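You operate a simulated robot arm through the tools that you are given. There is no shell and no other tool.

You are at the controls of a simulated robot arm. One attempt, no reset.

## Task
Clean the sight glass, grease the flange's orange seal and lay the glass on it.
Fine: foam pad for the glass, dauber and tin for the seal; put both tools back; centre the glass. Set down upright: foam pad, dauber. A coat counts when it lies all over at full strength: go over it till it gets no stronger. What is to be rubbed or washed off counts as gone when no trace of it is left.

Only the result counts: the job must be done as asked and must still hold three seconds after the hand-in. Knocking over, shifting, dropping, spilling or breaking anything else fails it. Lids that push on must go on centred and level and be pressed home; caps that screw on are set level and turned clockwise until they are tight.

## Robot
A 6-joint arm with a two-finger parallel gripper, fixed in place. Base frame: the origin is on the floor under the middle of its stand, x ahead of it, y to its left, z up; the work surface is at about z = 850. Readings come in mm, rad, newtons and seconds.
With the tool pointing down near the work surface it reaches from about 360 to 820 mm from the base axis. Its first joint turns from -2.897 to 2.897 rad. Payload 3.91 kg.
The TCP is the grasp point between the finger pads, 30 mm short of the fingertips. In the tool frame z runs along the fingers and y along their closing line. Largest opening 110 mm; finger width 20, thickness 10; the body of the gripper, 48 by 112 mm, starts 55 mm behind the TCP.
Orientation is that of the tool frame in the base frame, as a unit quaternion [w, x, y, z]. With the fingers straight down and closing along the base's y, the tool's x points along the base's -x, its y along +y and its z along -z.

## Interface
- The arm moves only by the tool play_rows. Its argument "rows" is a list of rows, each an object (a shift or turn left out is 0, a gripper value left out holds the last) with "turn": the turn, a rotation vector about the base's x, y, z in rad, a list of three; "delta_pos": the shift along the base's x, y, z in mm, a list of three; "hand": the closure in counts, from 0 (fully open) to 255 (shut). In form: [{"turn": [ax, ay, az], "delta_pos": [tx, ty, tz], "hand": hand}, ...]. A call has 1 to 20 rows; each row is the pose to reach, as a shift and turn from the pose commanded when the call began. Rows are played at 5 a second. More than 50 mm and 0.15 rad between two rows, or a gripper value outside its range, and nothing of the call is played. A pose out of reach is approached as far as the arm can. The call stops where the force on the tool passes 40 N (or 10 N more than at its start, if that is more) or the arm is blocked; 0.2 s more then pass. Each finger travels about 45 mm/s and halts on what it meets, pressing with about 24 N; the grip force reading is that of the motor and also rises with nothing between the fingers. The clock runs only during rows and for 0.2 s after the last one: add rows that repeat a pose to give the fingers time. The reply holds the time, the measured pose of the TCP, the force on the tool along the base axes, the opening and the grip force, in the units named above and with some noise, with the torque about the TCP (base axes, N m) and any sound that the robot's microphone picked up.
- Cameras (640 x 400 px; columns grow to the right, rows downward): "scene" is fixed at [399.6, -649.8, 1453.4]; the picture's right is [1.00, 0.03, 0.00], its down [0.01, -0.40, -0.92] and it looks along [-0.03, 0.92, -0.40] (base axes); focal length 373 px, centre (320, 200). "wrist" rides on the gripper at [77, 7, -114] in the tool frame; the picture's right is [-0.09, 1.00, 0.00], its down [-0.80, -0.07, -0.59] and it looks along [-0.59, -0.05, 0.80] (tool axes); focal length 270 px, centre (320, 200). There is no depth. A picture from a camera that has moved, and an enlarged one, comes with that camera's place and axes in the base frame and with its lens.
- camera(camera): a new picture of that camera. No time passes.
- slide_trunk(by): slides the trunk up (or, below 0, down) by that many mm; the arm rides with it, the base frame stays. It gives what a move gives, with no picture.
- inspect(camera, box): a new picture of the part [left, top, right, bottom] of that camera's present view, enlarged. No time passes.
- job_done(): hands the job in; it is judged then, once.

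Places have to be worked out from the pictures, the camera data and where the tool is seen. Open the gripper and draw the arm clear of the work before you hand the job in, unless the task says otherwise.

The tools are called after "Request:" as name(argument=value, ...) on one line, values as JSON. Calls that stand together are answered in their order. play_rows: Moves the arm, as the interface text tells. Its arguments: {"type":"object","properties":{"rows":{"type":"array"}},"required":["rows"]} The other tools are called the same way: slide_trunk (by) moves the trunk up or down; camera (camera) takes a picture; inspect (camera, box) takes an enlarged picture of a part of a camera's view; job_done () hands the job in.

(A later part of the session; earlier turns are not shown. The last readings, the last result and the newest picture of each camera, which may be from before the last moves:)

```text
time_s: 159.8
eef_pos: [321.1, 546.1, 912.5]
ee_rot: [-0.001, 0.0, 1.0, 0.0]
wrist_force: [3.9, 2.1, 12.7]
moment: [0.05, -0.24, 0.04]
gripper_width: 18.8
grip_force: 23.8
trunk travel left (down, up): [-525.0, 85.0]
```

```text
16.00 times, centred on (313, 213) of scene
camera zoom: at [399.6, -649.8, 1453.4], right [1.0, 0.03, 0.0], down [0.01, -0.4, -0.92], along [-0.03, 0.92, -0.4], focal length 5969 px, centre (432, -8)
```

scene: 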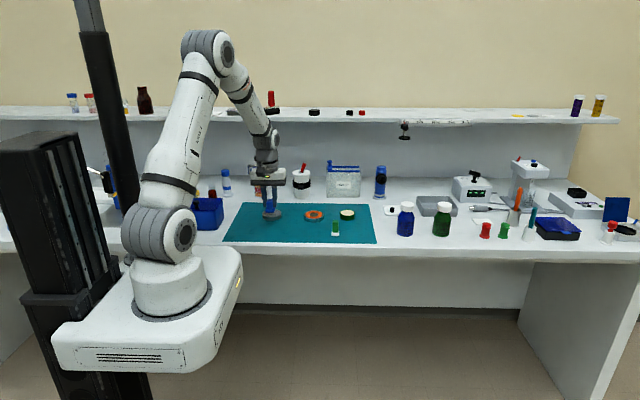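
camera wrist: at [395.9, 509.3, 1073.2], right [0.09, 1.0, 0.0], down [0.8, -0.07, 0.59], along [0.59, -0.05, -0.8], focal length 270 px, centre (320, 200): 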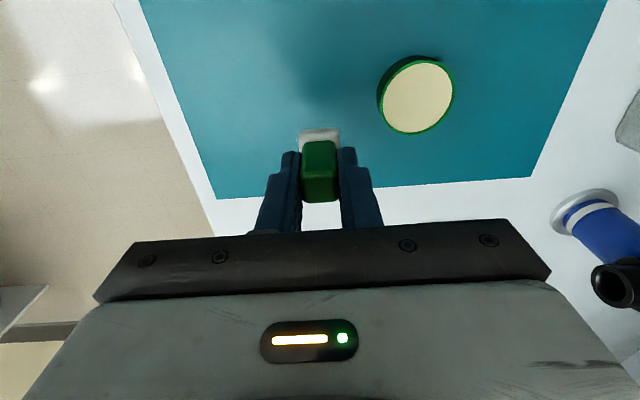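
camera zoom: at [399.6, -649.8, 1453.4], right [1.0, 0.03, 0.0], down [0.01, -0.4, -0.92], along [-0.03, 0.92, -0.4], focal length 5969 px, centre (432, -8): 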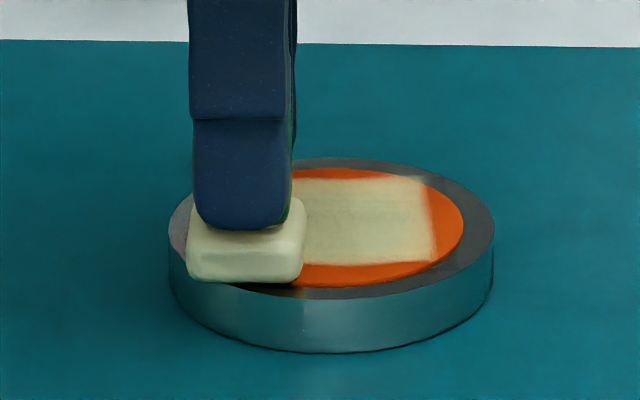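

The flange is back. I lift and view the coat.

Request:
play_rows(rows=[{"delta_pos": [0, 0, 5]}, {"delta_pos": [0, 0, 30]}, {"delta_pos": [10, -25, 43]}, {"delta_pos": [22, -52, 43]}, {"delta_pos": [22, -52, 43]}])

Request:
inspect(camera="wrist", box=[382, 50, 482, 145])

Request:
inspect(camera="scene", box=[298, 203, 328, 223])

```text
time_s: 161.0
eef_pos: [342.4, 493.8, 957.6]
ee_rot: [-0.001, 0.0, 1.0, 0.0]
wrist_force: [0.4, -0.5, -0.1]
moment: [0.02, -0.02, 0.02]
gripper_width: 19.0
grip_force: 24.4
trunk travel left (down, up): [-525.0, 85.0]
```

```text
4.21 times, centred on (432, 98) of wrist
camera zoom: at [265.7, 500.6, 1070.9], right [0.09, 1.0, 0.0], down [0.8, -0.07, 0.59], along [0.59, -0.05, -0.8], focal length 1138 px, centre (-152, 632)
```

zoom: 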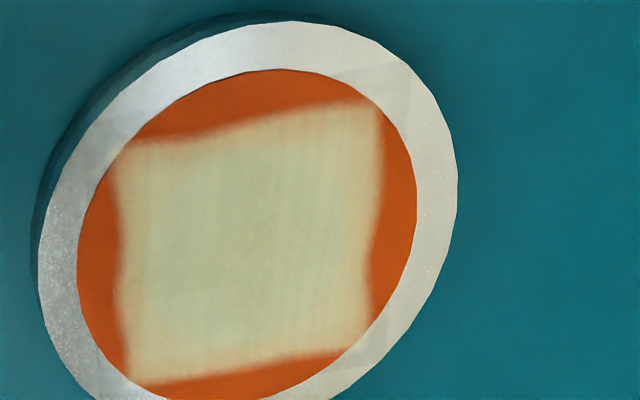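

```text
16.00 times, centred on (313, 213) of scene
camera zoom: at [399.6, -649.8, 1453.4], right [1.0, 0.03, 0.0], down [0.01, -0.4, -0.92], along [-0.03, 0.92, -0.4], focal length 5969 px, centre (432, -8)
```

zoom: 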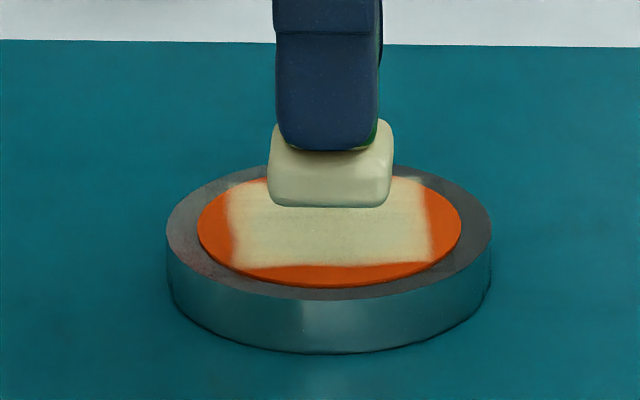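

The extra strokes no longer change the picture, suggesting full strength. I compare the four quarters at higher zoom.

Request:
inspect(camera="wrist", box=[395, 60, 435, 95])

Request:
inspect(camera="wrist", box=[435, 60, 475, 95])

Request:
inspect(camera="wrist", box=[395, 105, 435, 140])

Request:
inspect(camera="wrist", box=[432, 100, 472, 135])

```text
11.43 times, centred on (415, 78) of wrist
camera zoom: at [265.7, 500.6, 1070.9], right [0.09, 1.0, 0.0], down [0.8, -0.07, 0.59], along [0.59, -0.05, -0.8], focal length 3089 px, centre (-766, 1600)
```

zoom: 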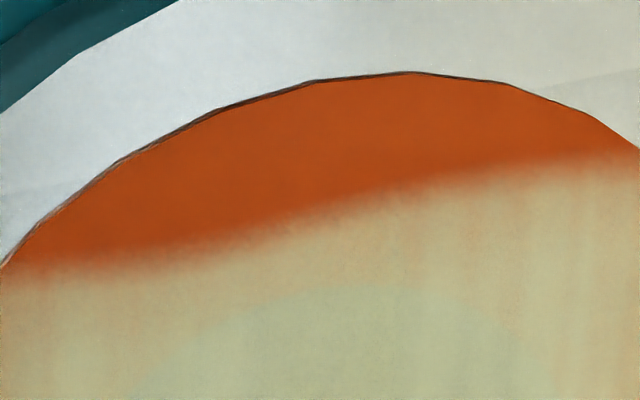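

```text
11.43 times, centred on (455, 78) of wrist
camera zoom: at [265.7, 500.6, 1070.9], right [0.09, 1.0, 0.0], down [0.8, -0.07, 0.59], along [0.59, -0.05, -0.8], focal length 3089 px, centre (-1223, 1600)
```

zoom: 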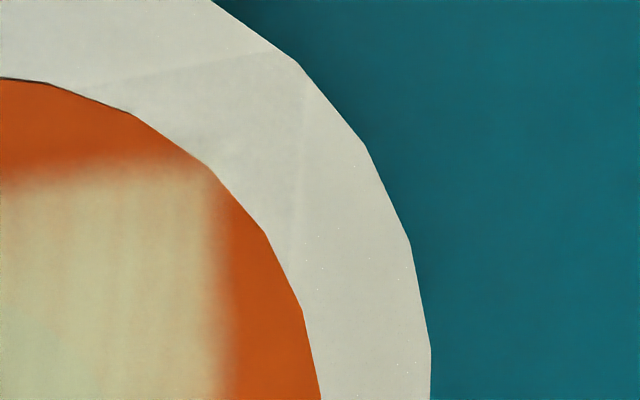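

```text
11.43 times, centred on (415, 122) of wrist
camera zoom: at [265.7, 500.6, 1070.9], right [0.09, 1.0, 0.0], down [0.8, -0.07, 0.59], along [0.59, -0.05, -0.8], focal length 3089 px, centre (-766, 1086)
```

zoom: 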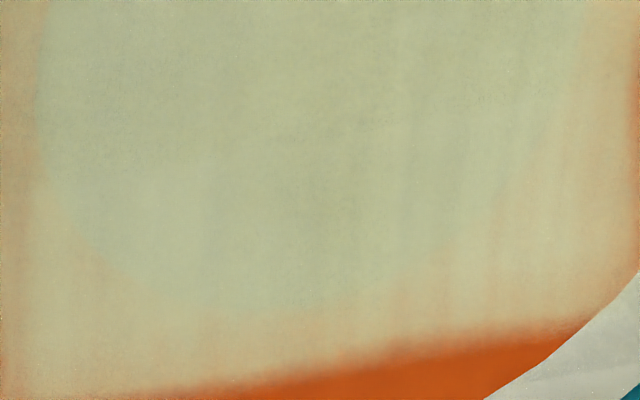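

```text
11.43 times, centred on (452, 118) of wrist
camera zoom: at [265.7, 500.6, 1070.9], right [0.09, 1.0, 0.0], down [0.8, -0.07, 0.59], along [0.59, -0.05, -0.8], focal length 3089 px, centre (-1189, 1143)
```

zoom: 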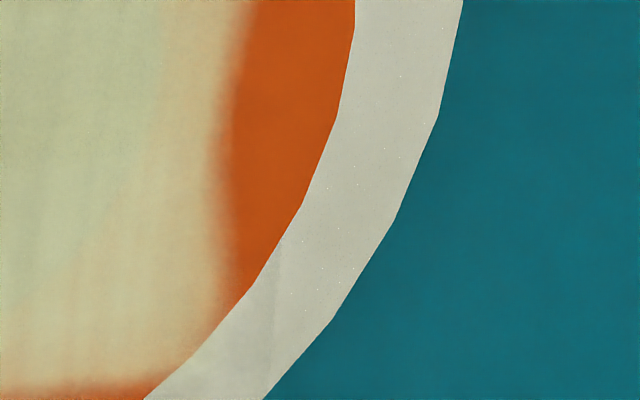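

The coat looks uniform, but to be sure it's at full strength (and not limited by an emptied dauber) I'll re-dip once and go over it again. I move back over the tin.

Request:
play_rows(rows=[{"delta_pos": [30, 20, 0]}, {"delta_pos": [65, 44, 0]}, {"delta_pos": [98, 66, 0]}, {"delta_pos": [117, 79, 0]}, {"delta_pos": [117, 79, -15]}, {"delta_pos": [117, 79, -30]}, {"delta_pos": [117, 79, -33]}, {"delta_pos": [117, 79, -33]}])

Request:
inspect(camera="wrist", box=[250, 80, 400, 190])

Request:
inspect(camera="scene", box=[340, 198, 372, 222])

```text
time_s: 162.8
eef_pos: [461.6, 574.8, 922.5]
ee_rot: [-0.001, 0.0, 1.0, 0.0]
wrist_force: [0.6, -0.6, -0.8]
moment: [-0.02, -0.02, 0.01]
gripper_width: 18.7
grip_force: 23.9
trunk travel left (down, up): [-525.0, 85.0]
```

```text
3.64 times, centred on (325, 135) of wrist
camera zoom: at [384.1, 579.7, 1037.0], right [0.09, 1.0, 0.0], down [0.8, -0.07, 0.59], along [0.59, -0.05, -0.8], focal length 983 px, centre (302, 436)
```

zoom: 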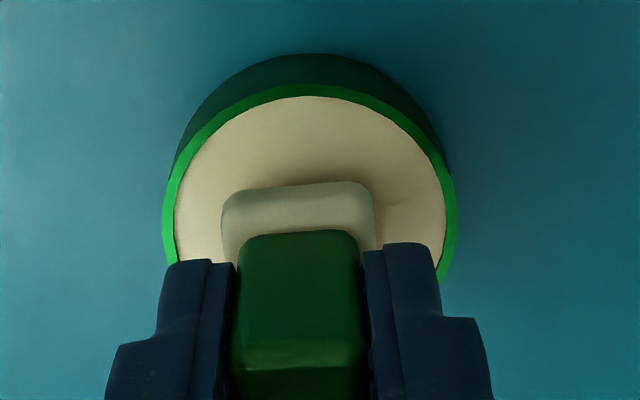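

```text
16.00 times, centred on (356, 210) of scene
camera zoom: at [399.6, -649.8, 1453.4], right [1.0, 0.03, 0.0], down [0.01, -0.4, -0.92], along [-0.03, 0.92, -0.4], focal length 5969 px, centre (-256, 40)
```

zoom: 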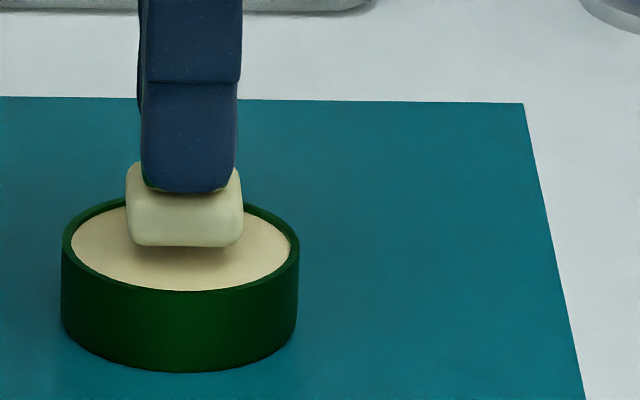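

The dauber is over the tin's middle. I step down to touch the grease.

Request:
play_rows(rows=[{"delta_pos": [0, 0, -1.5]}, {"delta_pos": [0, 0, -3]}, {"delta_pos": [0, 0, -3]}])

Request:
play_rows(rows=[{"delta_pos": [0, 0, -0.4]}, {"delta_pos": [0, 0, -0.4]}])

```text
time_s: 163.6
eef_pos: [461.4, 573.7, 920.1]
ee_rot: [0.0, 0.0, 1.0, 0.0]
wrist_force: [0.1, -1.0, 0.2]
moment: [-0.01, -0.02, -0.01]
gripper_width: 18.6
grip_force: 23.6
trunk travel left (down, up): [-525.0, 85.0]
```

```text
time_s: 164.2
eef_pos: [460.5, 573.6, 919.7]
ee_rot: [-0.001, 0.0, 1.0, -0.001]
wrist_force: [0.7, 1.3, -0.3]
moment: [-0.01, -0.01, -0.03]
gripper_width: 18.7
grip_force: 23.8
trunk travel left (down, up): [-525.0, 85.0]
```

Request:
play_rows(rows=[{"delta_pos": [0, 0, -0.5]}, {"delta_pos": [0, 0, -0.5]}])

Request:
play_rows(rows=[{"delta_pos": [0, 0, -0.5]}, {"delta_pos": [0, 0, -0.5]}])

```text
time_s: 164.8
eef_pos: [459.9, 572.3, 918.7]
ee_rot: [0.0, 0.0, 1.0, 0.001]
wrist_force: [0.5, -0.4, 0.1]
moment: [0.02, -0.04, 0.0]
gripper_width: 18.9
grip_force: 24.3
trunk travel left (down, up): [-525.0, 85.0]
```

```text
time_s: 165.4
eef_pos: [460.7, 572.8, 917.7]
ee_rot: [0.0, 0.0, 1.0, 0.0]
wrist_force: [0.1, 0.3, -0.3]
moment: [-0.01, 0.0, -0.03]
gripper_width: 18.8
grip_force: 23.9
trunk travel left (down, up): [-525.0, 85.0]
```

Not yet touching at z≈918; continue.

Request:
play_rows(rows=[{"delta_pos": [0, 0, -0.5]}, {"delta_pos": [0, 0, -0.5]}])

Request:
play_rows(rows=[{"delta_pos": [0, 0, -0.4]}, {"delta_pos": [0, 0, -0.4]}])

```text
time_s: 166.0
eef_pos: [460.8, 573.1, 917.6]
ee_rot: [0.001, 0.0, 1.0, 0.0]
wrist_force: [-0.4, -1.0, -0.5]
moment: [0.01, 0.0, 0.01]
gripper_width: 18.7
grip_force: 23.9
trunk travel left (down, up): [-525.0, 85.0]
```

```text
time_s: 166.6
eef_pos: [460.5, 574.0, 917.5]
ee_rot: [0.0, 0.0, 1.0, 0.0]
wrist_force: [-0.4, 0.8, 0.1]
moment: [0.0, -0.01, 0.01]
gripper_width: 18.7
grip_force: 23.9
trunk travel left (down, up): [-525.0, 85.0]
```

Request:
play_rows(rows=[{"delta_pos": [0, 0, -0.4]}, {"delta_pos": [0, 0, -0.4]}])

Request:
play_rows(rows=[{"delta_pos": [0, 0, -0.4]}, {"delta_pos": [0, 0, -0.4]}])

Request:
inspect(camera="scene", box=[340, 198, 372, 222])

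```text
time_s: 167.2
eef_pos: [461.2, 575.1, 916.5]
ee_rot: [0.001, 0.0, 1.0, 0.0]
wrist_force: [1.2, 0.2, 2.5]
moment: [0.0, -0.06, -0.02]
gripper_width: 18.8
grip_force: 23.9
trunk travel left (down, up): [-525.0, 85.0]
```

```text
time_s: 167.8
eef_pos: [461.4, 573.3, 917.0]
ee_rot: [0.0, 0.0, 1.0, 0.001]
wrist_force: [1.6, 1.1, 5.0]
moment: [0.0, -0.06, -0.01]
gripper_width: 18.7
grip_force: 24.1
trunk travel left (down, up): [-525.0, 85.0]
```

```text
16.00 times, centred on (356, 210) of scene
camera zoom: at [399.6, -649.8, 1453.4], right [1.0, 0.03, 0.0], down [0.01, -0.4, -0.92], along [-0.03, 0.92, -0.4], focal length 5969 px, centre (-256, 40)
```

zoom: 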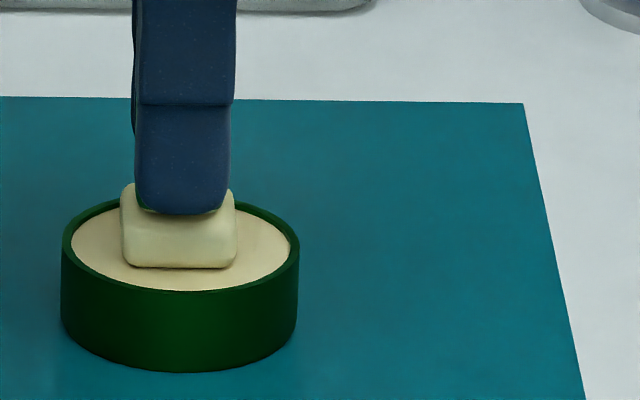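

Dipped at 5 N, tin unmoved. I lift straight up and go over the seal's (+x, +y) quarter.

Request:
play_rows(rows=[{"delta_pos": [0, 0, 5]}, {"delta_pos": [0, 0, 25]}, {"delta_pos": [0, 0, 38]}, {"delta_pos": [-35, 1, 38]}, {"delta_pos": [-75, 2, 38]}, {"delta_pos": [-111, 2.7, 38]}, {"delta_pos": [-111, 2.7, 20]}, {"delta_pos": [-111, 2.7, 4]}, {"delta_pos": [-111, 2.7, -1]}, {"delta_pos": [-111, 2.7, -1.5]}, {"delta_pos": [-111, 2.7, -1.5]}])

Request:
inspect(camera="scene", box=[298, 203, 328, 223])

```text
time_s: 170.2
eef_pos: [347.6, 576.3, 913.4]
ee_rot: [0.0, 0.0, 1.0, 0.0]
wrist_force: [-0.3, -0.2, 0.7]
moment: [0.02, 0.0, -0.02]
gripper_width: 18.7
grip_force: 24.9
trunk travel left (down, up): [-525.0, 85.0]
```

```text
16.00 times, centred on (313, 213) of scene
camera zoom: at [399.6, -649.8, 1453.4], right [1.0, 0.03, 0.0], down [0.01, -0.4, -0.92], along [-0.03, 0.92, -0.4], focal length 5969 px, centre (432, -8)
```

zoom: 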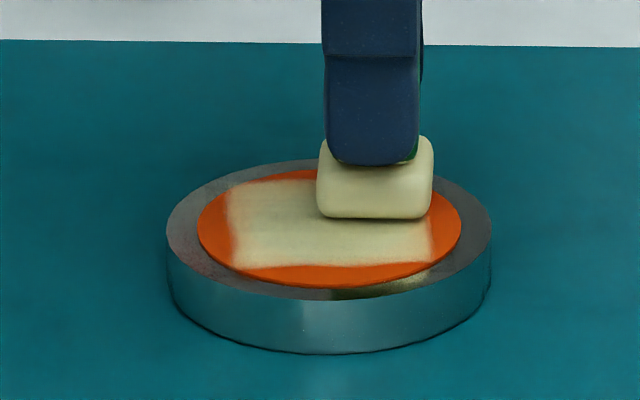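

I probe down in 0.3 mm steps for light contact.

Request:
play_rows(rows=[{"delta_pos": [0, 0, -0.3]}, {"delta_pos": [0, 0, -0.3]}])

Request:
play_rows(rows=[{"delta_pos": [0, 0, -0.3]}, {"delta_pos": [0, 0, -0.3]}])

```text
time_s: 170.8
eef_pos: [349.3, 576.0, 914.0]
ee_rot: [0.0, 0.0, 1.0, 0.0]
wrist_force: [0.2, -0.4, 0.0]
moment: [-0.01, -0.02, -0.05]
gripper_width: 18.7
grip_force: 23.9
trunk travel left (down, up): [-525.0, 85.0]
```

```text
time_s: 171.4
eef_pos: [349.6, 576.9, 914.4]
ee_rot: [0.0, 0.0, 1.0, 0.0]
wrist_force: [-1.0, -0.3, -0.8]
moment: [-0.01, 0.01, 0.0]
gripper_width: 19.0
grip_force: 24.0
trunk travel left (down, up): [-525.0, 85.0]
```

Request:
play_rows(rows=[{"delta_pos": [0, 0, -0.4]}, {"delta_pos": [0, 0, -0.4]}])

Request:
play_rows(rows=[{"delta_pos": [0, 0, -0.3]}, {"delta_pos": [0, 0, -0.3]}])

```text
time_s: 172.0
eef_pos: [350.1, 578.1, 914.0]
ee_rot: [0.0, 0.0, 1.0, 0.0]
wrist_force: [-0.3, 0.3, -0.7]
moment: [0.01, 0.0, 0.02]
gripper_width: 18.6
grip_force: 24.0
trunk travel left (down, up): [-525.0, 85.0]
```

```text
time_s: 172.6
eef_pos: [348.9, 579.1, 913.2]
ee_rot: [0.0, -0.001, 1.0, 0.0]
wrist_force: [-0.6, 0.1, -0.5]
moment: [0.04, -0.02, 0.0]
gripper_width: 18.7
grip_force: 23.8
trunk travel left (down, up): [-525.0, 85.0]
```

Request:
play_rows(rows=[{"delta_pos": [0, 0, -0.3]}, {"delta_pos": [0, 0, -0.3]}])

Request:
play_rows(rows=[{"delta_pos": [0, 0, -0.3]}, {"delta_pos": [0, 0, -0.3]}])

```text
time_s: 173.2
eef_pos: [348.4, 577.6, 912.4]
ee_rot: [0.0, 0.001, 1.0, 0.0]
wrist_force: [-0.2, 0.5, 0.5]
moment: [0.01, -0.02, -0.02]
gripper_width: 18.8
grip_force: 23.9
trunk travel left (down, up): [-525.0, 85.0]
```

```text
time_s: 173.8
eef_pos: [349.6, 578.5, 912.5]
ee_rot: [0.0, 0.0, 1.0, -0.001]
wrist_force: [0.5, 0.6, -0.1]
moment: [-0.02, 0.01, 0.0]
gripper_width: 18.5
grip_force: 23.7
trunk travel left (down, up): [-525.0, 85.0]
```

Still free at C z=911.5; continue.

Request:
play_rows(rows=[{"delta_pos": [0, 0, -0.3]}, {"delta_pos": [0, 0, -0.3]}])

Request:
play_rows(rows=[{"delta_pos": [0, 0, -0.3]}, {"delta_pos": [0, 0, -0.3]}])

```text
time_s: 174.4
eef_pos: [349.7, 578.2, 911.7]
ee_rot: [0.0, 0.0, 1.0, 0.0]
wrist_force: [2.6, 0.8, 3.0]
moment: [-0.01, -0.1, -0.01]
gripper_width: 18.7
grip_force: 24.3
trunk travel left (down, up): [-525.0, 85.0]
```

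```text
time_s: 175.0
eef_pos: [348.9, 576.3, 914.0]
ee_rot: [0.0, 0.0, 1.0, 0.0]
wrist_force: [0.3, 2.8, 4.3]
moment: [0.09, -0.05, 0.01]
gripper_width: 18.6
grip_force: 23.9
trunk travel left (down, up): [-525.0, 85.0]
```

Contact (3–4 N). I do a few quick strokes here, then lift slightly and look at flange position and coat.

Request:
play_rows(rows=[{"delta_pos": [6, 0, 0.2]}, {"delta_pos": [-6, 0, 0.2]}, {"delta_pos": [6, 0, 0.2]}, {"delta_pos": [-4, 6, 0.2]}, {"delta_pos": [0, -6, 0.2]}, {"delta_pos": [0, 6, 0.2]}, {"delta_pos": [0, 0, 0.2]}, {"delta_pos": [0, 0, 5]}])

Request:
inspect(camera="scene", box=[298, 203, 328, 223])

```text
time_s: 176.8
eef_pos: [348.8, 576.2, 915.9]
ee_rot: [-0.001, 0.0, 1.0, -0.001]
wrist_force: [-0.5, -0.4, 0.3]
moment: [-0.01, 0.0, 0.02]
gripper_width: 18.9
grip_force: 24.3
trunk travel left (down, up): [-525.0, 85.0]
```

```text
16.00 times, centred on (313, 213) of scene
camera zoom: at [399.6, -649.8, 1453.4], right [1.0, 0.03, 0.0], down [0.01, -0.4, -0.92], along [-0.03, 0.92, -0.4], focal length 5969 px, centre (432, -8)
```

zoom: 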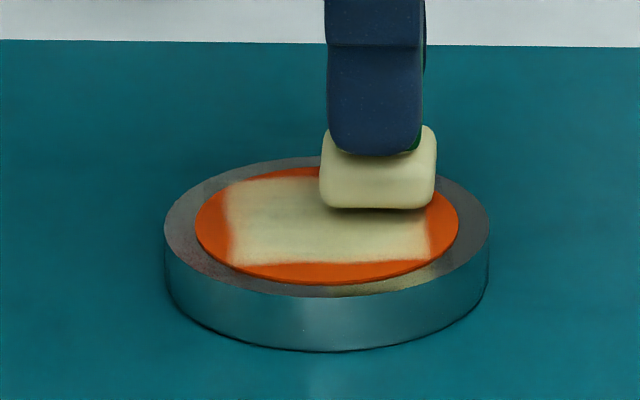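

The flange stays nearly in place with these light strokes. I repeat the same on the (+x, −y) and (−x, −y) quarters.

Request:
play_rows(rows=[{"delta_pos": [0, -22, 0]}, {"delta_pos": [0, -22, -4.4]}, {"delta_pos": [0, -22, -4.9]}, {"delta_pos": [5, -22, -4.9]}, {"delta_pos": [-6, -22, -4.9]}, {"delta_pos": [5, -22, -4.9]}, {"delta_pos": [-2, -16, -4.9]}, {"delta_pos": [0, -28, -4.9]}, {"delta_pos": [0, -20, -4.9]}, {"delta_pos": [0, -22, 0]}, {"delta_pos": [-22, -22, 0]}, {"delta_pos": [-22, -22, -4.4]}, {"delta_pos": [-22, -22, -4.9]}, {"delta_pos": [-17, -22, -4.9]}, {"delta_pos": [-28, -22, -4.9]}, {"delta_pos": [-18, -22, -4.9]}, {"delta_pos": [-22, -16, -4.9]}, {"delta_pos": [-22, -28, -4.9]}, {"delta_pos": [-22, -20, -4.9]}])

Request:
inspect(camera="scene", box=[298, 203, 328, 223])

```text
time_s: 180.8
eef_pos: [326.3, 556.4, 913.0]
ee_rot: [0.0, 0.001, 1.0, 0.001]
wrist_force: [-0.3, -0.4, 2.6]
moment: [0.01, -0.03, 0.04]
gripper_width: 18.4
grip_force: 24.0
trunk travel left (down, up): [-525.0, 85.0]
```

```text
16.00 times, centred on (313, 213) of scene
camera zoom: at [399.6, -649.8, 1453.4], right [1.0, 0.03, 0.0], down [0.01, -0.4, -0.92], along [-0.03, 0.92, -0.4], focal length 5969 px, centre (432, -8)
```

zoom: 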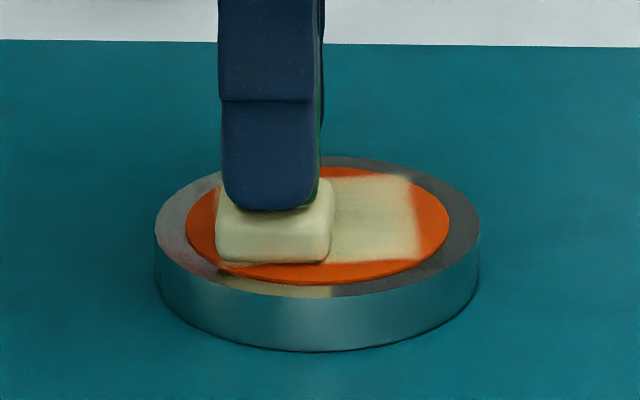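

Good, 2.6 N and slipping. Now the (−x, +y) quarter, ending with +x moves.

Request:
play_rows(rows=[{"delta_pos": [0, 0, 5]}, {"delta_pos": [-3.4, 20.5, 5]}, {"delta_pos": [-3.4, 20.5, 0.5]}, {"delta_pos": [-3.4, 20.5, 0]}, {"delta_pos": [3, 20.5, 0]}, {"delta_pos": [-8, 20.5, 0]}, {"delta_pos": [3, 20.5, 0]}, {"delta_pos": [-3, 26, 0]}, {"delta_pos": [-3, 15, 0]}, {"delta_pos": [-3, 25, 0]}, {"delta_pos": [-6, 20.5, 0]}, {"delta_pos": [5, 20.5, 0]}, {"delta_pos": [5, 20.5, 5]}, {"delta_pos": [5, 20.5, 30]}, {"delta_pos": [5, 20.5, 43]}])

Request:
inspect(camera="scene", box=[298, 203, 328, 223])

Request:
play_rows(rows=[{"delta_pos": [2, -30, 0]}, {"delta_pos": [6, -65, 0]}, {"delta_pos": [10, -82, 0]}, {"delta_pos": [10, -82, 0]}])

Request:
inspect(camera="wrist", box=[382, 50, 482, 145])

```text
time_s: 184.0
eef_pos: [330.6, 577.8, 954.6]
ee_rot: [0.0, 0.0, 1.0, 0.0]
wrist_force: [0.1, 0.6, -0.3]
moment: [0.0, 0.01, -0.02]
gripper_width: 18.6
grip_force: 24.3
trunk travel left (down, up): [-525.0, 85.0]
```

```text
16.00 times, centred on (313, 213) of scene
camera zoom: at [399.6, -649.8, 1453.4], right [1.0, 0.03, 0.0], down [0.01, -0.4, -0.92], along [-0.03, 0.92, -0.4], focal length 5969 px, centre (432, -8)
```

zoom: 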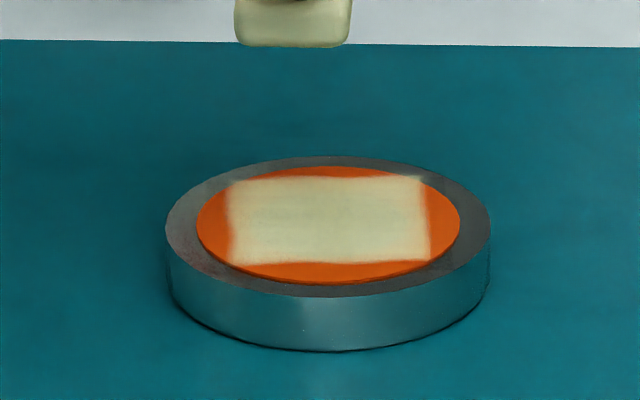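

```text
time_s: 185.0
eef_pos: [343.2, 496.9, 954.0]
ee_rot: [0.0, 0.001, 1.0, 0.0]
wrist_force: [1.0, -0.4, -0.8]
moment: [0.0, -0.01, 0.0]
gripper_width: 18.8
grip_force: 23.7
trunk travel left (down, up): [-525.0, 85.0]
```

```text
4.21 times, centred on (432, 98) of wrist
camera zoom: at [265.0, 502.6, 1067.1], right [0.09, 1.0, 0.0], down [0.8, -0.07, 0.59], along [0.59, -0.05, -0.8], focal length 1138 px, centre (-152, 632)
```

zoom: 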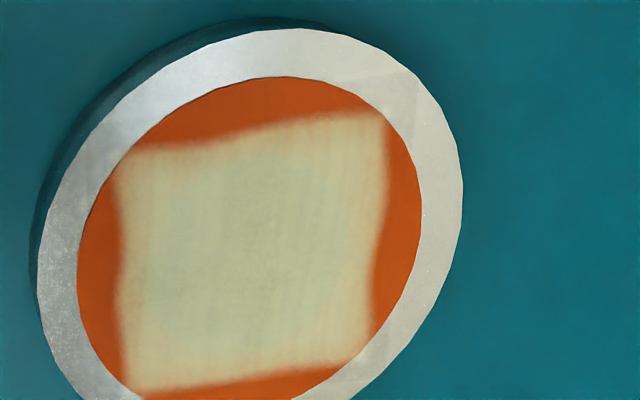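

Flange is at its place (within ~1.5 mm), and the coat looks even. I compare the close-ups with the earlier ones to see if it grew any stronger.

Request:
inspect(camera="wrist", box=[395, 62, 435, 97])

Request:
inspect(camera="wrist", box=[432, 100, 472, 135])

Request:
inspect(camera="wrist", box=[395, 105, 435, 140])

Request:
inspect(camera="scene", box=[302, 206, 326, 221])

```text
11.43 times, centred on (415, 80) of wrist
camera zoom: at [265.0, 502.6, 1067.1], right [0.09, 1.0, 0.0], down [0.8, -0.07, 0.59], along [0.59, -0.05, -0.8], focal length 3089 px, centre (-766, 1577)
```

zoom: 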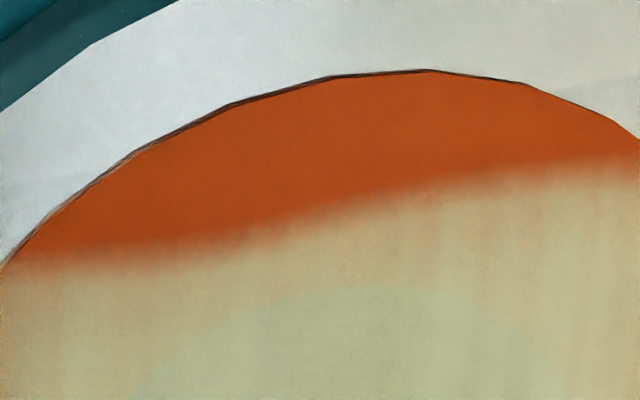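

```text
11.43 times, centred on (452, 118) of wrist
camera zoom: at [265.0, 502.6, 1067.1], right [0.09, 1.0, 0.0], down [0.8, -0.07, 0.59], along [0.59, -0.05, -0.8], focal length 3089 px, centre (-1189, 1143)
```

zoom: 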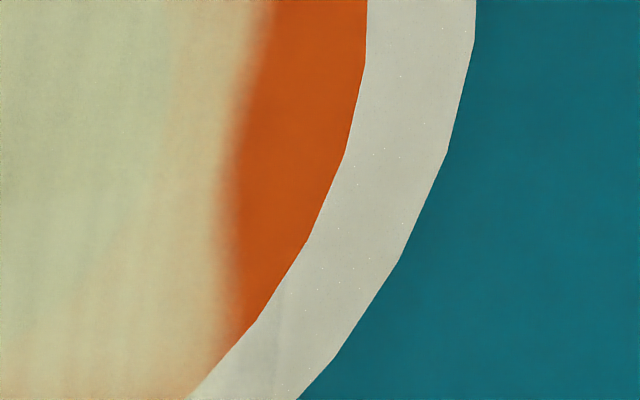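

```text
11.43 times, centred on (415, 122) of wrist
camera zoom: at [265.0, 502.6, 1067.1], right [0.09, 1.0, 0.0], down [0.8, -0.07, 0.59], along [0.59, -0.05, -0.8], focal length 3089 px, centre (-766, 1086)
```

zoom: 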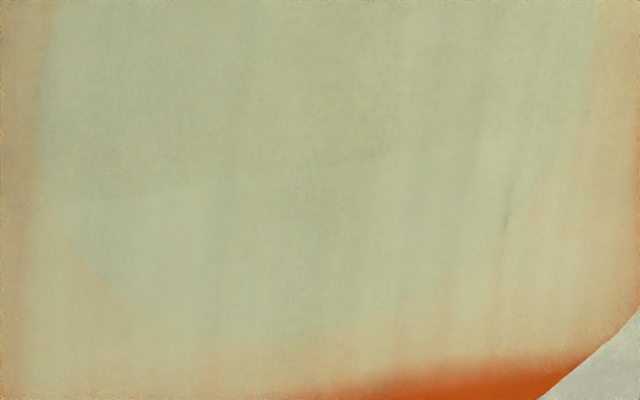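

```text
16.00 times, centred on (314, 214) of scene
camera zoom: at [399.6, -649.8, 1453.4], right [1.0, 0.03, 0.0], down [0.01, -0.4, -0.92], along [-0.03, 0.92, -0.4], focal length 5969 px, centre (416, -16)
```

zoom: 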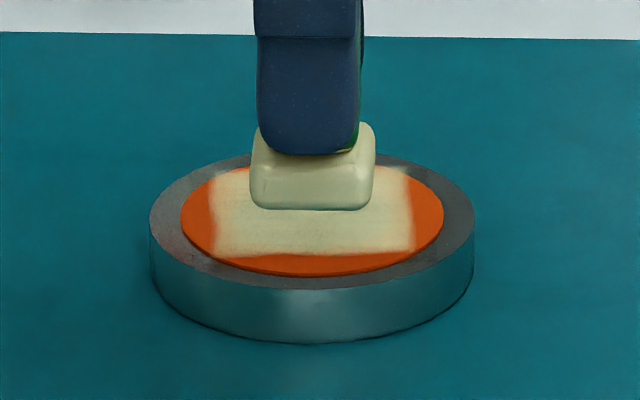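

No further change in strength: the coat is at full strength. Now I put the dauber back at its original spot (TCP ≈ (416.7, 444.5)).

Request:
play_rows(rows=[{"delta_pos": [25, -17, 0]}, {"delta_pos": [55, -38, 0]}, {"delta_pos": [74.2, -51.3, 0]}, {"delta_pos": [74.2, -51.3, -20]}, {"delta_pos": [74.2, -51.3, -40]}, {"delta_pos": [74.2, -51.3, -49]}, {"delta_pos": [74.2, -51.3, -49]}])

Request:
inspect(camera="scene", box=[325, 215, 350, 235])

Request:
inspect(camera="wrist", box=[250, 90, 390, 220])

```text
time_s: 186.6
eef_pos: [416.7, 446.5, 904.4]
ee_rot: [0.0, 0.0, 1.0, 0.0]
wrist_force: [-0.3, 0.1, -0.5]
moment: [0.02, -0.01, -0.01]
gripper_width: 18.6
grip_force: 24.1
trunk travel left (down, up): [-525.0, 85.0]
```

```text
16.00 times, centred on (338, 225) of scene
camera zoom: at [399.6, -649.8, 1453.4], right [1.0, 0.03, 0.0], down [0.01, -0.4, -0.92], along [-0.03, 0.92, -0.4], focal length 5969 px, centre (40, -200)
```

zoom: 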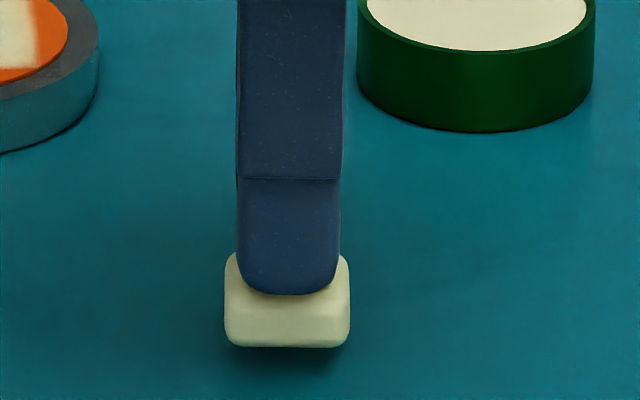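

```text
3.08 times, centred on (320, 155) of wrist
camera zoom: at [339.9, 452.3, 1019.0], right [0.09, 1.0, 0.0], down [0.8, -0.07, 0.59], along [0.59, -0.05, -0.8], focal length 832 px, centre (320, 338)
```

zoom: 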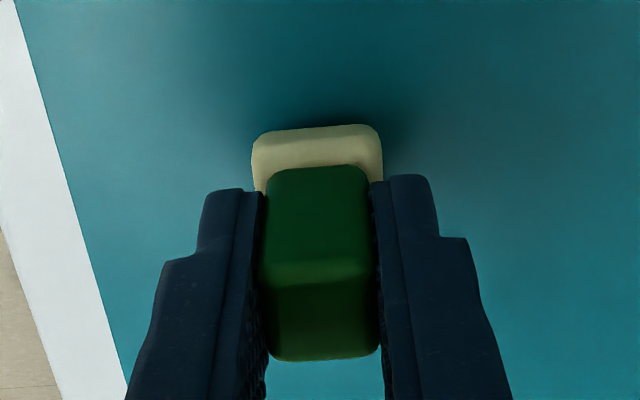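

Position matches the original spot. I lower toward the mat.

Request:
play_rows(rows=[{"delta_pos": [0, -0.5, -2.5]}, {"delta_pos": [0, -0.5, -5]}, {"delta_pos": [0, -0.5, -5.5]}, {"delta_pos": [0, -0.5, -5.5]}])

Request:
play_rows(rows=[{"delta_pos": [0, 0, -0.5]}, {"delta_pos": [0, 0, -0.5]}])

Request:
inspect(camera="scene", box=[325, 215, 350, 235])

```text
time_s: 187.6
eef_pos: [415.5, 444.4, 899.9]
ee_rot: [0.0, 0.0, 1.0, 0.0]
wrist_force: [-0.5, -0.1, -0.5]
moment: [0.03, 0.0, -0.01]
gripper_width: 18.9
grip_force: 24.0
trunk travel left (down, up): [-525.0, 85.0]
```

```text
time_s: 188.2
eef_pos: [416.7, 444.1, 899.9]
ee_rot: [0.001, 0.0, 1.0, 0.001]
wrist_force: [-0.1, 0.1, 0.1]
moment: [-0.04, 0.0, -0.02]
gripper_width: 18.7
grip_force: 24.0
trunk travel left (down, up): [-525.0, 85.0]
```

```text
16.00 times, centred on (338, 225) of scene
camera zoom: at [399.6, -649.8, 1453.4], right [1.0, 0.03, 0.0], down [0.01, -0.4, -0.92], along [-0.03, 0.92, -0.4], focal length 5969 px, centre (40, -200)
```

zoom: 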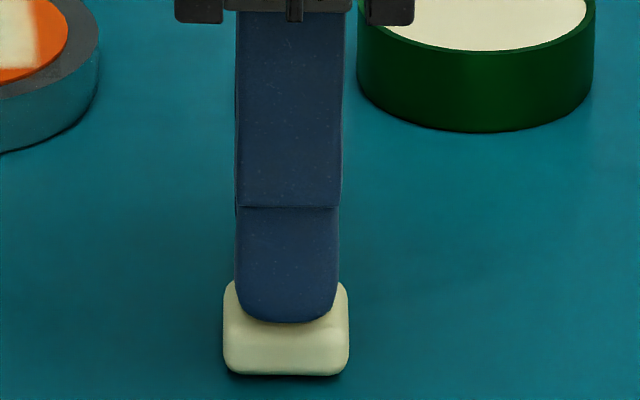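

About 1–1.5 mm remain. Continue small steps until contact.

Request:
play_rows(rows=[{"delta_pos": [0, 0, -0.5]}, {"delta_pos": [0, 0, -0.5]}])

Request:
play_rows(rows=[{"delta_pos": [0, 0, -0.4]}, {"delta_pos": [0, 0, -0.4]}])

Request:
play_rows(rows=[{"delta_pos": [0, 0, -0.3]}, {"delta_pos": [0, 0, -0.3]}])

```text
time_s: 188.8
eef_pos: [416.4, 443.6, 898.6]
ee_rot: [0.0, 0.001, 1.0, 0.001]
wrist_force: [-0.1, 0.0, 0.6]
moment: [0.0, 0.0, 0.01]
gripper_width: 18.7
grip_force: 24.0
trunk travel left (down, up): [-525.0, 85.0]
```

```text
time_s: 189.4
eef_pos: [416.5, 444.0, 899.3]
ee_rot: [0.0, 0.0, 1.0, 0.0]
wrist_force: [0.6, 0.2, 0.6]
moment: [0.01, 0.01, 0.0]
gripper_width: 18.7
grip_force: 24.3
trunk travel left (down, up): [-525.0, 85.0]
```

```text
time_s: 190.0
eef_pos: [414.7, 444.0, 899.8]
ee_rot: [0.0, 0.0, 1.0, 0.0]
wrist_force: [-0.1, 0.1, -0.5]
moment: [0.01, -0.04, -0.03]
gripper_width: 18.7
grip_force: 23.7
trunk travel left (down, up): [-525.0, 85.0]
```

Request:
play_rows(rows=[{"delta_pos": [0, 0, -0.4]}, {"delta_pos": [0, 0, -0.4]}])

Request:
play_rows(rows=[{"delta_pos": [0, 0, -0.4]}, {"delta_pos": [0, 0, -0.4]}])

Request:
inspect(camera="scene", box=[325, 215, 350, 235])

```text
time_s: 190.6
eef_pos: [416.8, 443.0, 899.1]
ee_rot: [0.0, 0.0, 1.0, 0.0]
wrist_force: [-0.2, 0.0, -0.9]
moment: [0.0, 0.02, 0.03]
gripper_width: 18.7
grip_force: 24.4
trunk travel left (down, up): [-525.0, 85.0]
```

```text
time_s: 191.2
eef_pos: [415.0, 444.5, 897.7]
ee_rot: [0.0, 0.0, 1.0, 0.0]
wrist_force: [-0.8, -0.4, 0.0]
moment: [-0.02, 0.0, -0.03]
gripper_width: 18.8
grip_force: 23.7
trunk travel left (down, up): [-525.0, 85.0]
```

```text
16.00 times, centred on (338, 225) of scene
camera zoom: at [399.6, -649.8, 1453.4], right [1.0, 0.03, 0.0], down [0.01, -0.4, -0.92], along [-0.03, 0.92, -0.4], focal length 5969 px, centre (40, -200)
```

zoom: 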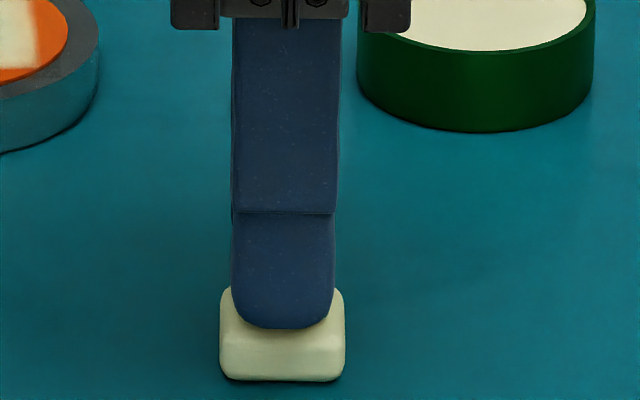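

The base is at mat level in the picture; a few more fine steps until force appears.

Request:
play_rows(rows=[{"delta_pos": [0.5, 0, -0.3]}, {"delta_pos": [0.5, 0, -0.3]}])

Request:
play_rows(rows=[{"delta_pos": [0, 0, -0.3]}, {"delta_pos": [0, 0, -0.3]}])

```text
time_s: 191.8
eef_pos: [417.9, 443.6, 898.0]
ee_rot: [0.0, 0.0, 1.0, 0.0]
wrist_force: [0.1, -0.5, -0.1]
moment: [0.0, 0.03, 0.02]
gripper_width: 18.8
grip_force: 23.4
trunk travel left (down, up): [-525.0, 85.0]
```

```text
time_s: 192.4
eef_pos: [418.1, 443.8, 897.3]
ee_rot: [0.0, 0.0, 1.0, 0.0]
wrist_force: [-0.3, -0.7, 3.0]
moment: [-0.01, 0.02, 0.0]
gripper_width: 18.7
grip_force: 24.1
trunk travel left (down, up): [-525.0, 85.0]
```

Contact 3 N: the dauber stands on the mat. I open the gripper and rise straight up.

Request:
play_rows(rows=[{"delta_pos": [0, 0, 0.1]}, {"delta_pos": [0, 0, 0.3], "hand": 200}, {"delta_pos": [0, 0, 0.3], "hand": 100}, {"delta_pos": [0, 0, 0.3], "hand": 0}, {"delta_pos": [0, 0, 0.3], "hand": 0}, {"delta_pos": [0, 0, 0.3], "hand": 0}, {"delta_pos": [0, 0, 0.3], "hand": 0}, {"delta_pos": [0, 0, 0.3], "hand": 0}, {"delta_pos": [0, 0, 20], "hand": 0}, {"delta_pos": [0, 0, 55], "hand": 0}, {"delta_pos": [0, 0, 70], "hand": 0}, {"delta_pos": [0, 0, 70], "hand": 0}])

Request:
inspect(camera="scene", box=[325, 215, 350, 235])

Request:
inspect(camera="scene", box=[210, 190, 390, 250])

```text
time_s: 195.0
eef_pos: [416.7, 442.1, 970.5]
ee_rot: [0.0, 0.0, 1.0, 0.0]
wrist_force: [-0.8, 0.0, 0.2]
moment: [-0.01, 0.0, -0.01]
gripper_width: 110.2
grip_force: 0.2
trunk travel left (down, up): [-525.0, 85.0]
```

```text
16.00 times, centred on (338, 225) of scene
camera zoom: at [399.6, -649.8, 1453.4], right [1.0, 0.03, 0.0], down [0.01, -0.4, -0.92], along [-0.03, 0.92, -0.4], focal length 5969 px, centre (40, -200)
```

zoom: 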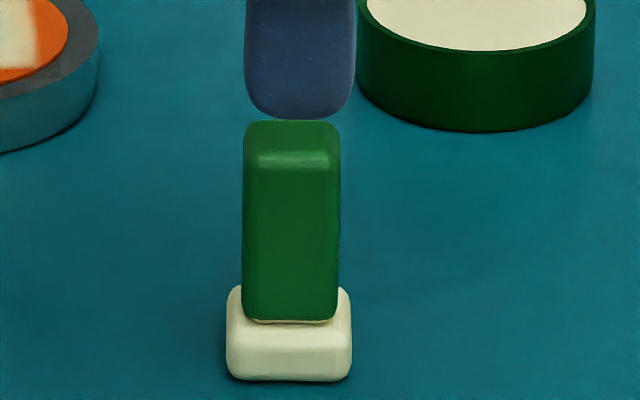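

```text
3.56 times, centred on (300, 220) of scene
camera zoom: at [399.6, -649.8, 1453.4], right [1.0, 0.03, 0.0], down [0.01, -0.4, -0.92], along [-0.03, 0.92, -0.4], focal length 1326 px, centre (391, 129)
```

zoom: 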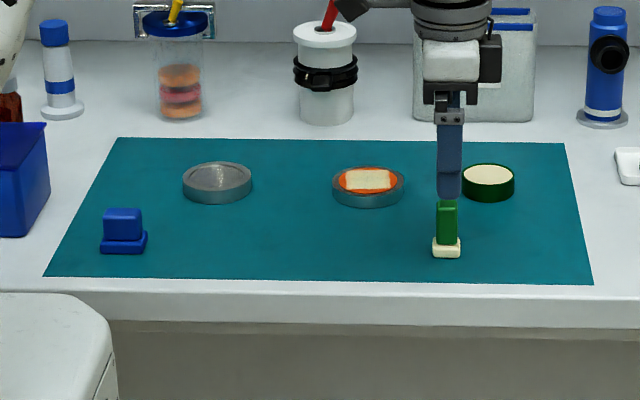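

Both tools are back in place. Now I go to the glass with open fingers and view it.

Request:
play_rows(rows=[{"delta_pos": [-40, 8, 0]}, {"delta_pos": [-85, 18, 0]}, {"delta_pos": [-130, 30, -5]}, {"delta_pos": [-175, 42, -10]}, {"delta_pos": [-215, 52, -10]}, {"delta_pos": [-227, 58, -10]}, {"delta_pos": [-227, 58, -10]}])

Request:
camera(camera="wrist")

Request:
inspect(camera="wrist", box=[350, 20, 470, 140])

```text
time_s: 196.6
eef_pos: [192.0, 498.0, 957.8]
ee_rot: [-0.001, 0.001, 1.0, 0.001]
wrist_force: [0.6, -0.7, 0.1]
moment: [0.03, 0.01, -0.01]
gripper_width: 109.9
grip_force: 0.0
trunk travel left (down, up): [-525.0, 85.0]
```

```text
taken
camera wrist: at [114.8, 504.5, 1071.7], right [0.09, 1.0, 0.0], down [0.8, -0.07, 0.59], along [0.59, -0.05, -0.8], focal length 270 px, centre (320, 200)
```

wrist: 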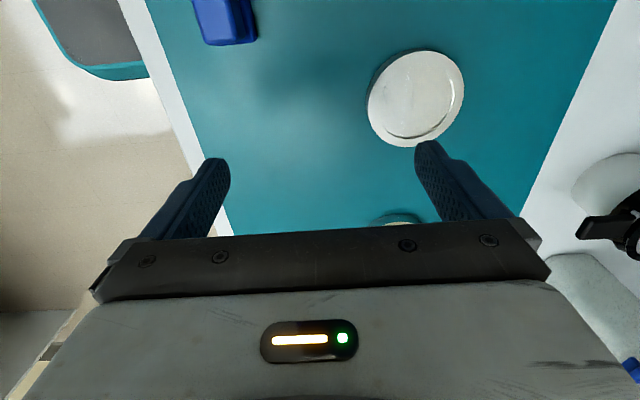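

```text
3.33 times, centred on (410, 80) of wrist
camera zoom: at [114.8, 504.5, 1071.7], right [0.09, 1.0, 0.0], down [0.8, -0.07, 0.59], along [0.59, -0.05, -0.8], focal length 901 px, centre (20, 600)
```

zoom: 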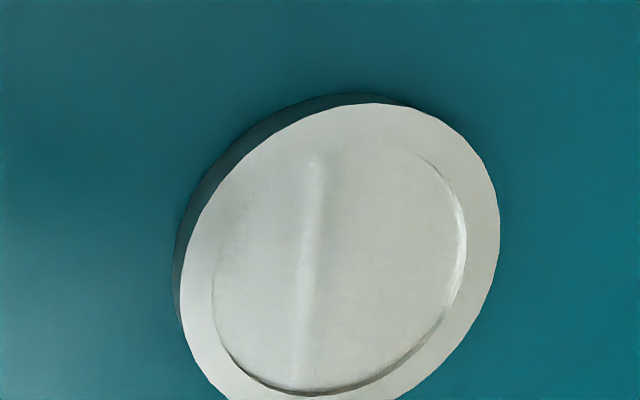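

The glass is clean and sits at TCP+(−8.5, +71). I move over it and descend part-way for fine alignment.

Request:
play_rows(rows=[{"delta_pos": [-4, 36, 0]}, {"delta_pos": [-8.5, 71.1, 0]}, {"delta_pos": [-8.5, 71.1, -15]}, {"delta_pos": [-8.5, 71.1, -30]}, {"delta_pos": [-8.5, 71.1, -30]}])

Request:
inspect(camera="wrist", box=[230, 60, 410, 190])

Request:
inspect(camera="scene", box=[250, 185, 294, 225])

```text
time_s: 197.8
eef_pos: [181.9, 571.3, 927.2]
ee_rot: [0.0, 0.0, 1.0, 0.0]
wrist_force: [0.8, -0.6, 0.5]
moment: [0.02, 0.0, 0.0]
gripper_width: 109.7
grip_force: 0.1
trunk travel left (down, up): [-525.0, 85.0]
```

```text
3.08 times, centred on (320, 125) of wrist
camera zoom: at [105.1, 578.3, 1041.4], right [0.09, 1.0, 0.0], down [0.8, -0.07, 0.59], along [0.59, -0.05, -0.8], focal length 832 px, centre (320, 431)
```

zoom: 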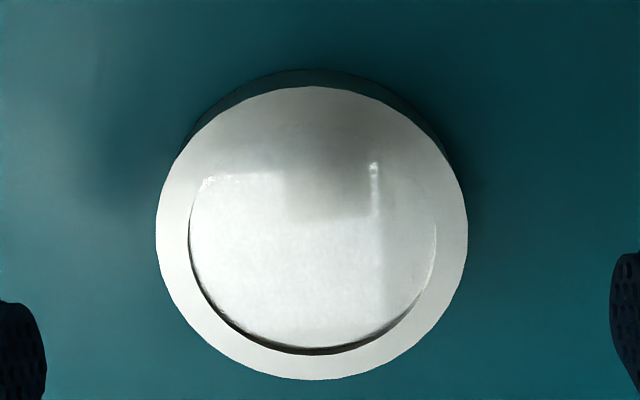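

```text
10.00 times, centred on (272, 205) of scene
camera zoom: at [399.6, -649.8, 1453.4], right [1.0, 0.03, 0.0], down [0.01, -0.4, -0.92], along [-0.03, 0.92, -0.4], focal length 3730 px, centre (800, 150)
```

zoom: 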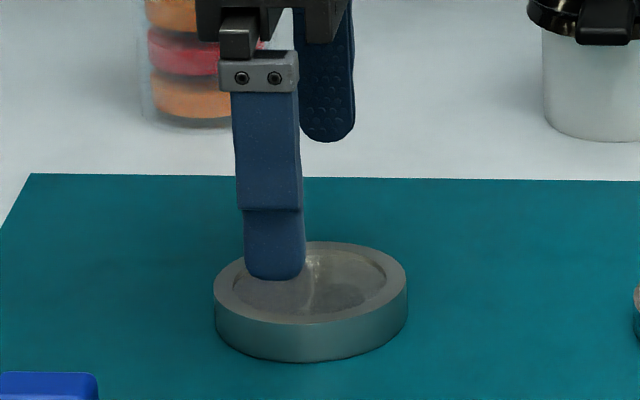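

Glass centre is only ~1.8 mm to −y. I correct and descend so the fingertips reach the glass's lower side.

Request:
play_rows(rows=[{"delta_pos": [0, -1.8, -12]}, {"delta_pos": [0, -1.8, -25]}, {"delta_pos": [0, -1.8, -36]}, {"delta_pos": [0, -1.8, -39]}, {"delta_pos": [0, -1.8, -39]}])

Request:
inspect(camera="wrist", box=[200, 90, 440, 230])

Request:
inspect(camera="scene", box=[250, 190, 294, 230])

```text
time_s: 199.0
eef_pos: [182.7, 571.0, 888.7]
ee_rot: [0.001, 0.0, 1.0, 0.0]
wrist_force: [0.0, -0.2, 0.2]
moment: [0.0, -0.01, 0.01]
gripper_width: 110.0
grip_force: 0.1
trunk travel left (down, up): [-525.0, 85.0]
```

```text
2.67 times, centred on (320, 160) of wrist
camera zoom: at [105.0, 577.2, 1002.6], right [0.09, 1.0, 0.0], down [0.8, -0.07, 0.59], along [0.59, -0.05, -0.8], focal length 721 px, centre (320, 307)
```

zoom: 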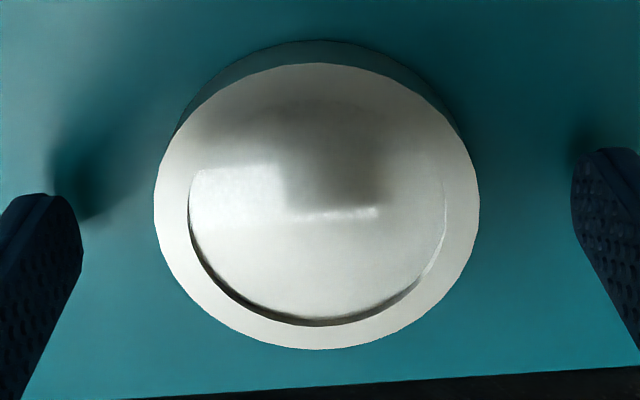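

```text
10.00 times, centred on (272, 210) of scene
camera zoom: at [399.6, -649.8, 1453.4], right [1.0, 0.03, 0.0], down [0.01, -0.4, -0.92], along [-0.03, 0.92, -0.4], focal length 3730 px, centre (800, 100)
```

zoom: 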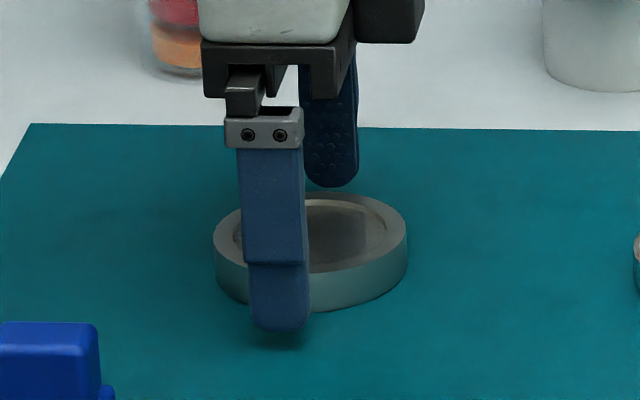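

Aligned within 1 mm. I lower 1.5 mm more and close on the glass.

Request:
play_rows(rows=[{"delta_pos": [0, -0.5, -1.5]}, {"delta_pos": [0, -0.5, -1.5], "hand": 255}, {"delta_pos": [0, -0.5, -1.5], "hand": 255}, {"delta_pos": [0, -0.5, -1.5], "hand": 255}, {"delta_pos": [0, -0.5, -1.5], "hand": 255}, {"delta_pos": [0, -0.5, -1.5], "hand": 255}, {"delta_pos": [0, -0.5, -1.5], "hand": 255}])

Request:
inspect(camera="wrist", box=[200, 90, 440, 230])

Request:
inspect(camera="scene", box=[250, 190, 294, 230])

```text
time_s: 200.6
eef_pos: [181.4, 569.9, 887.3]
ee_rot: [-0.001, 0.001, 1.0, 0.0]
wrist_force: [0.4, -1.9, 0.3]
moment: [-0.07, -0.01, -0.02]
gripper_width: 68.4
grip_force: 23.3
trunk travel left (down, up): [-525.0, 85.0]
```

```text
2.67 times, centred on (320, 160) of wrist
camera zoom: at [105.1, 576.7, 1001.3], right [0.09, 1.0, 0.0], down [0.8, -0.07, 0.59], along [0.59, -0.05, -0.8], focal length 721 px, centre (320, 307)
```

zoom: 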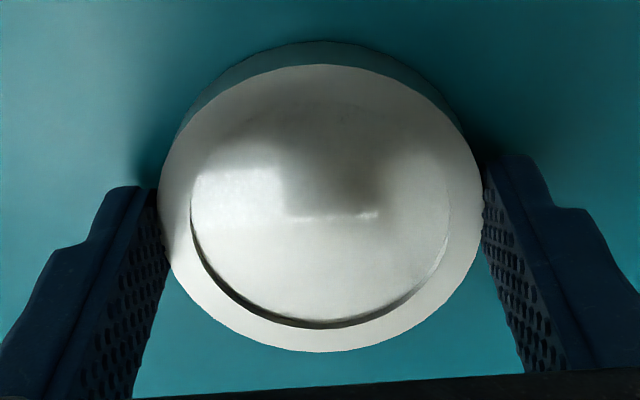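

```text
10.00 times, centred on (272, 210) of scene
camera zoom: at [399.6, -649.8, 1453.4], right [1.0, 0.03, 0.0], down [0.01, -0.4, -0.92], along [-0.03, 0.92, -0.4], focal length 3730 px, centre (800, 100)
```

zoom: 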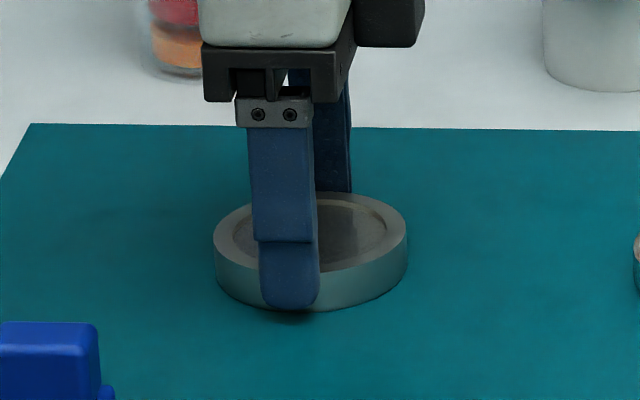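

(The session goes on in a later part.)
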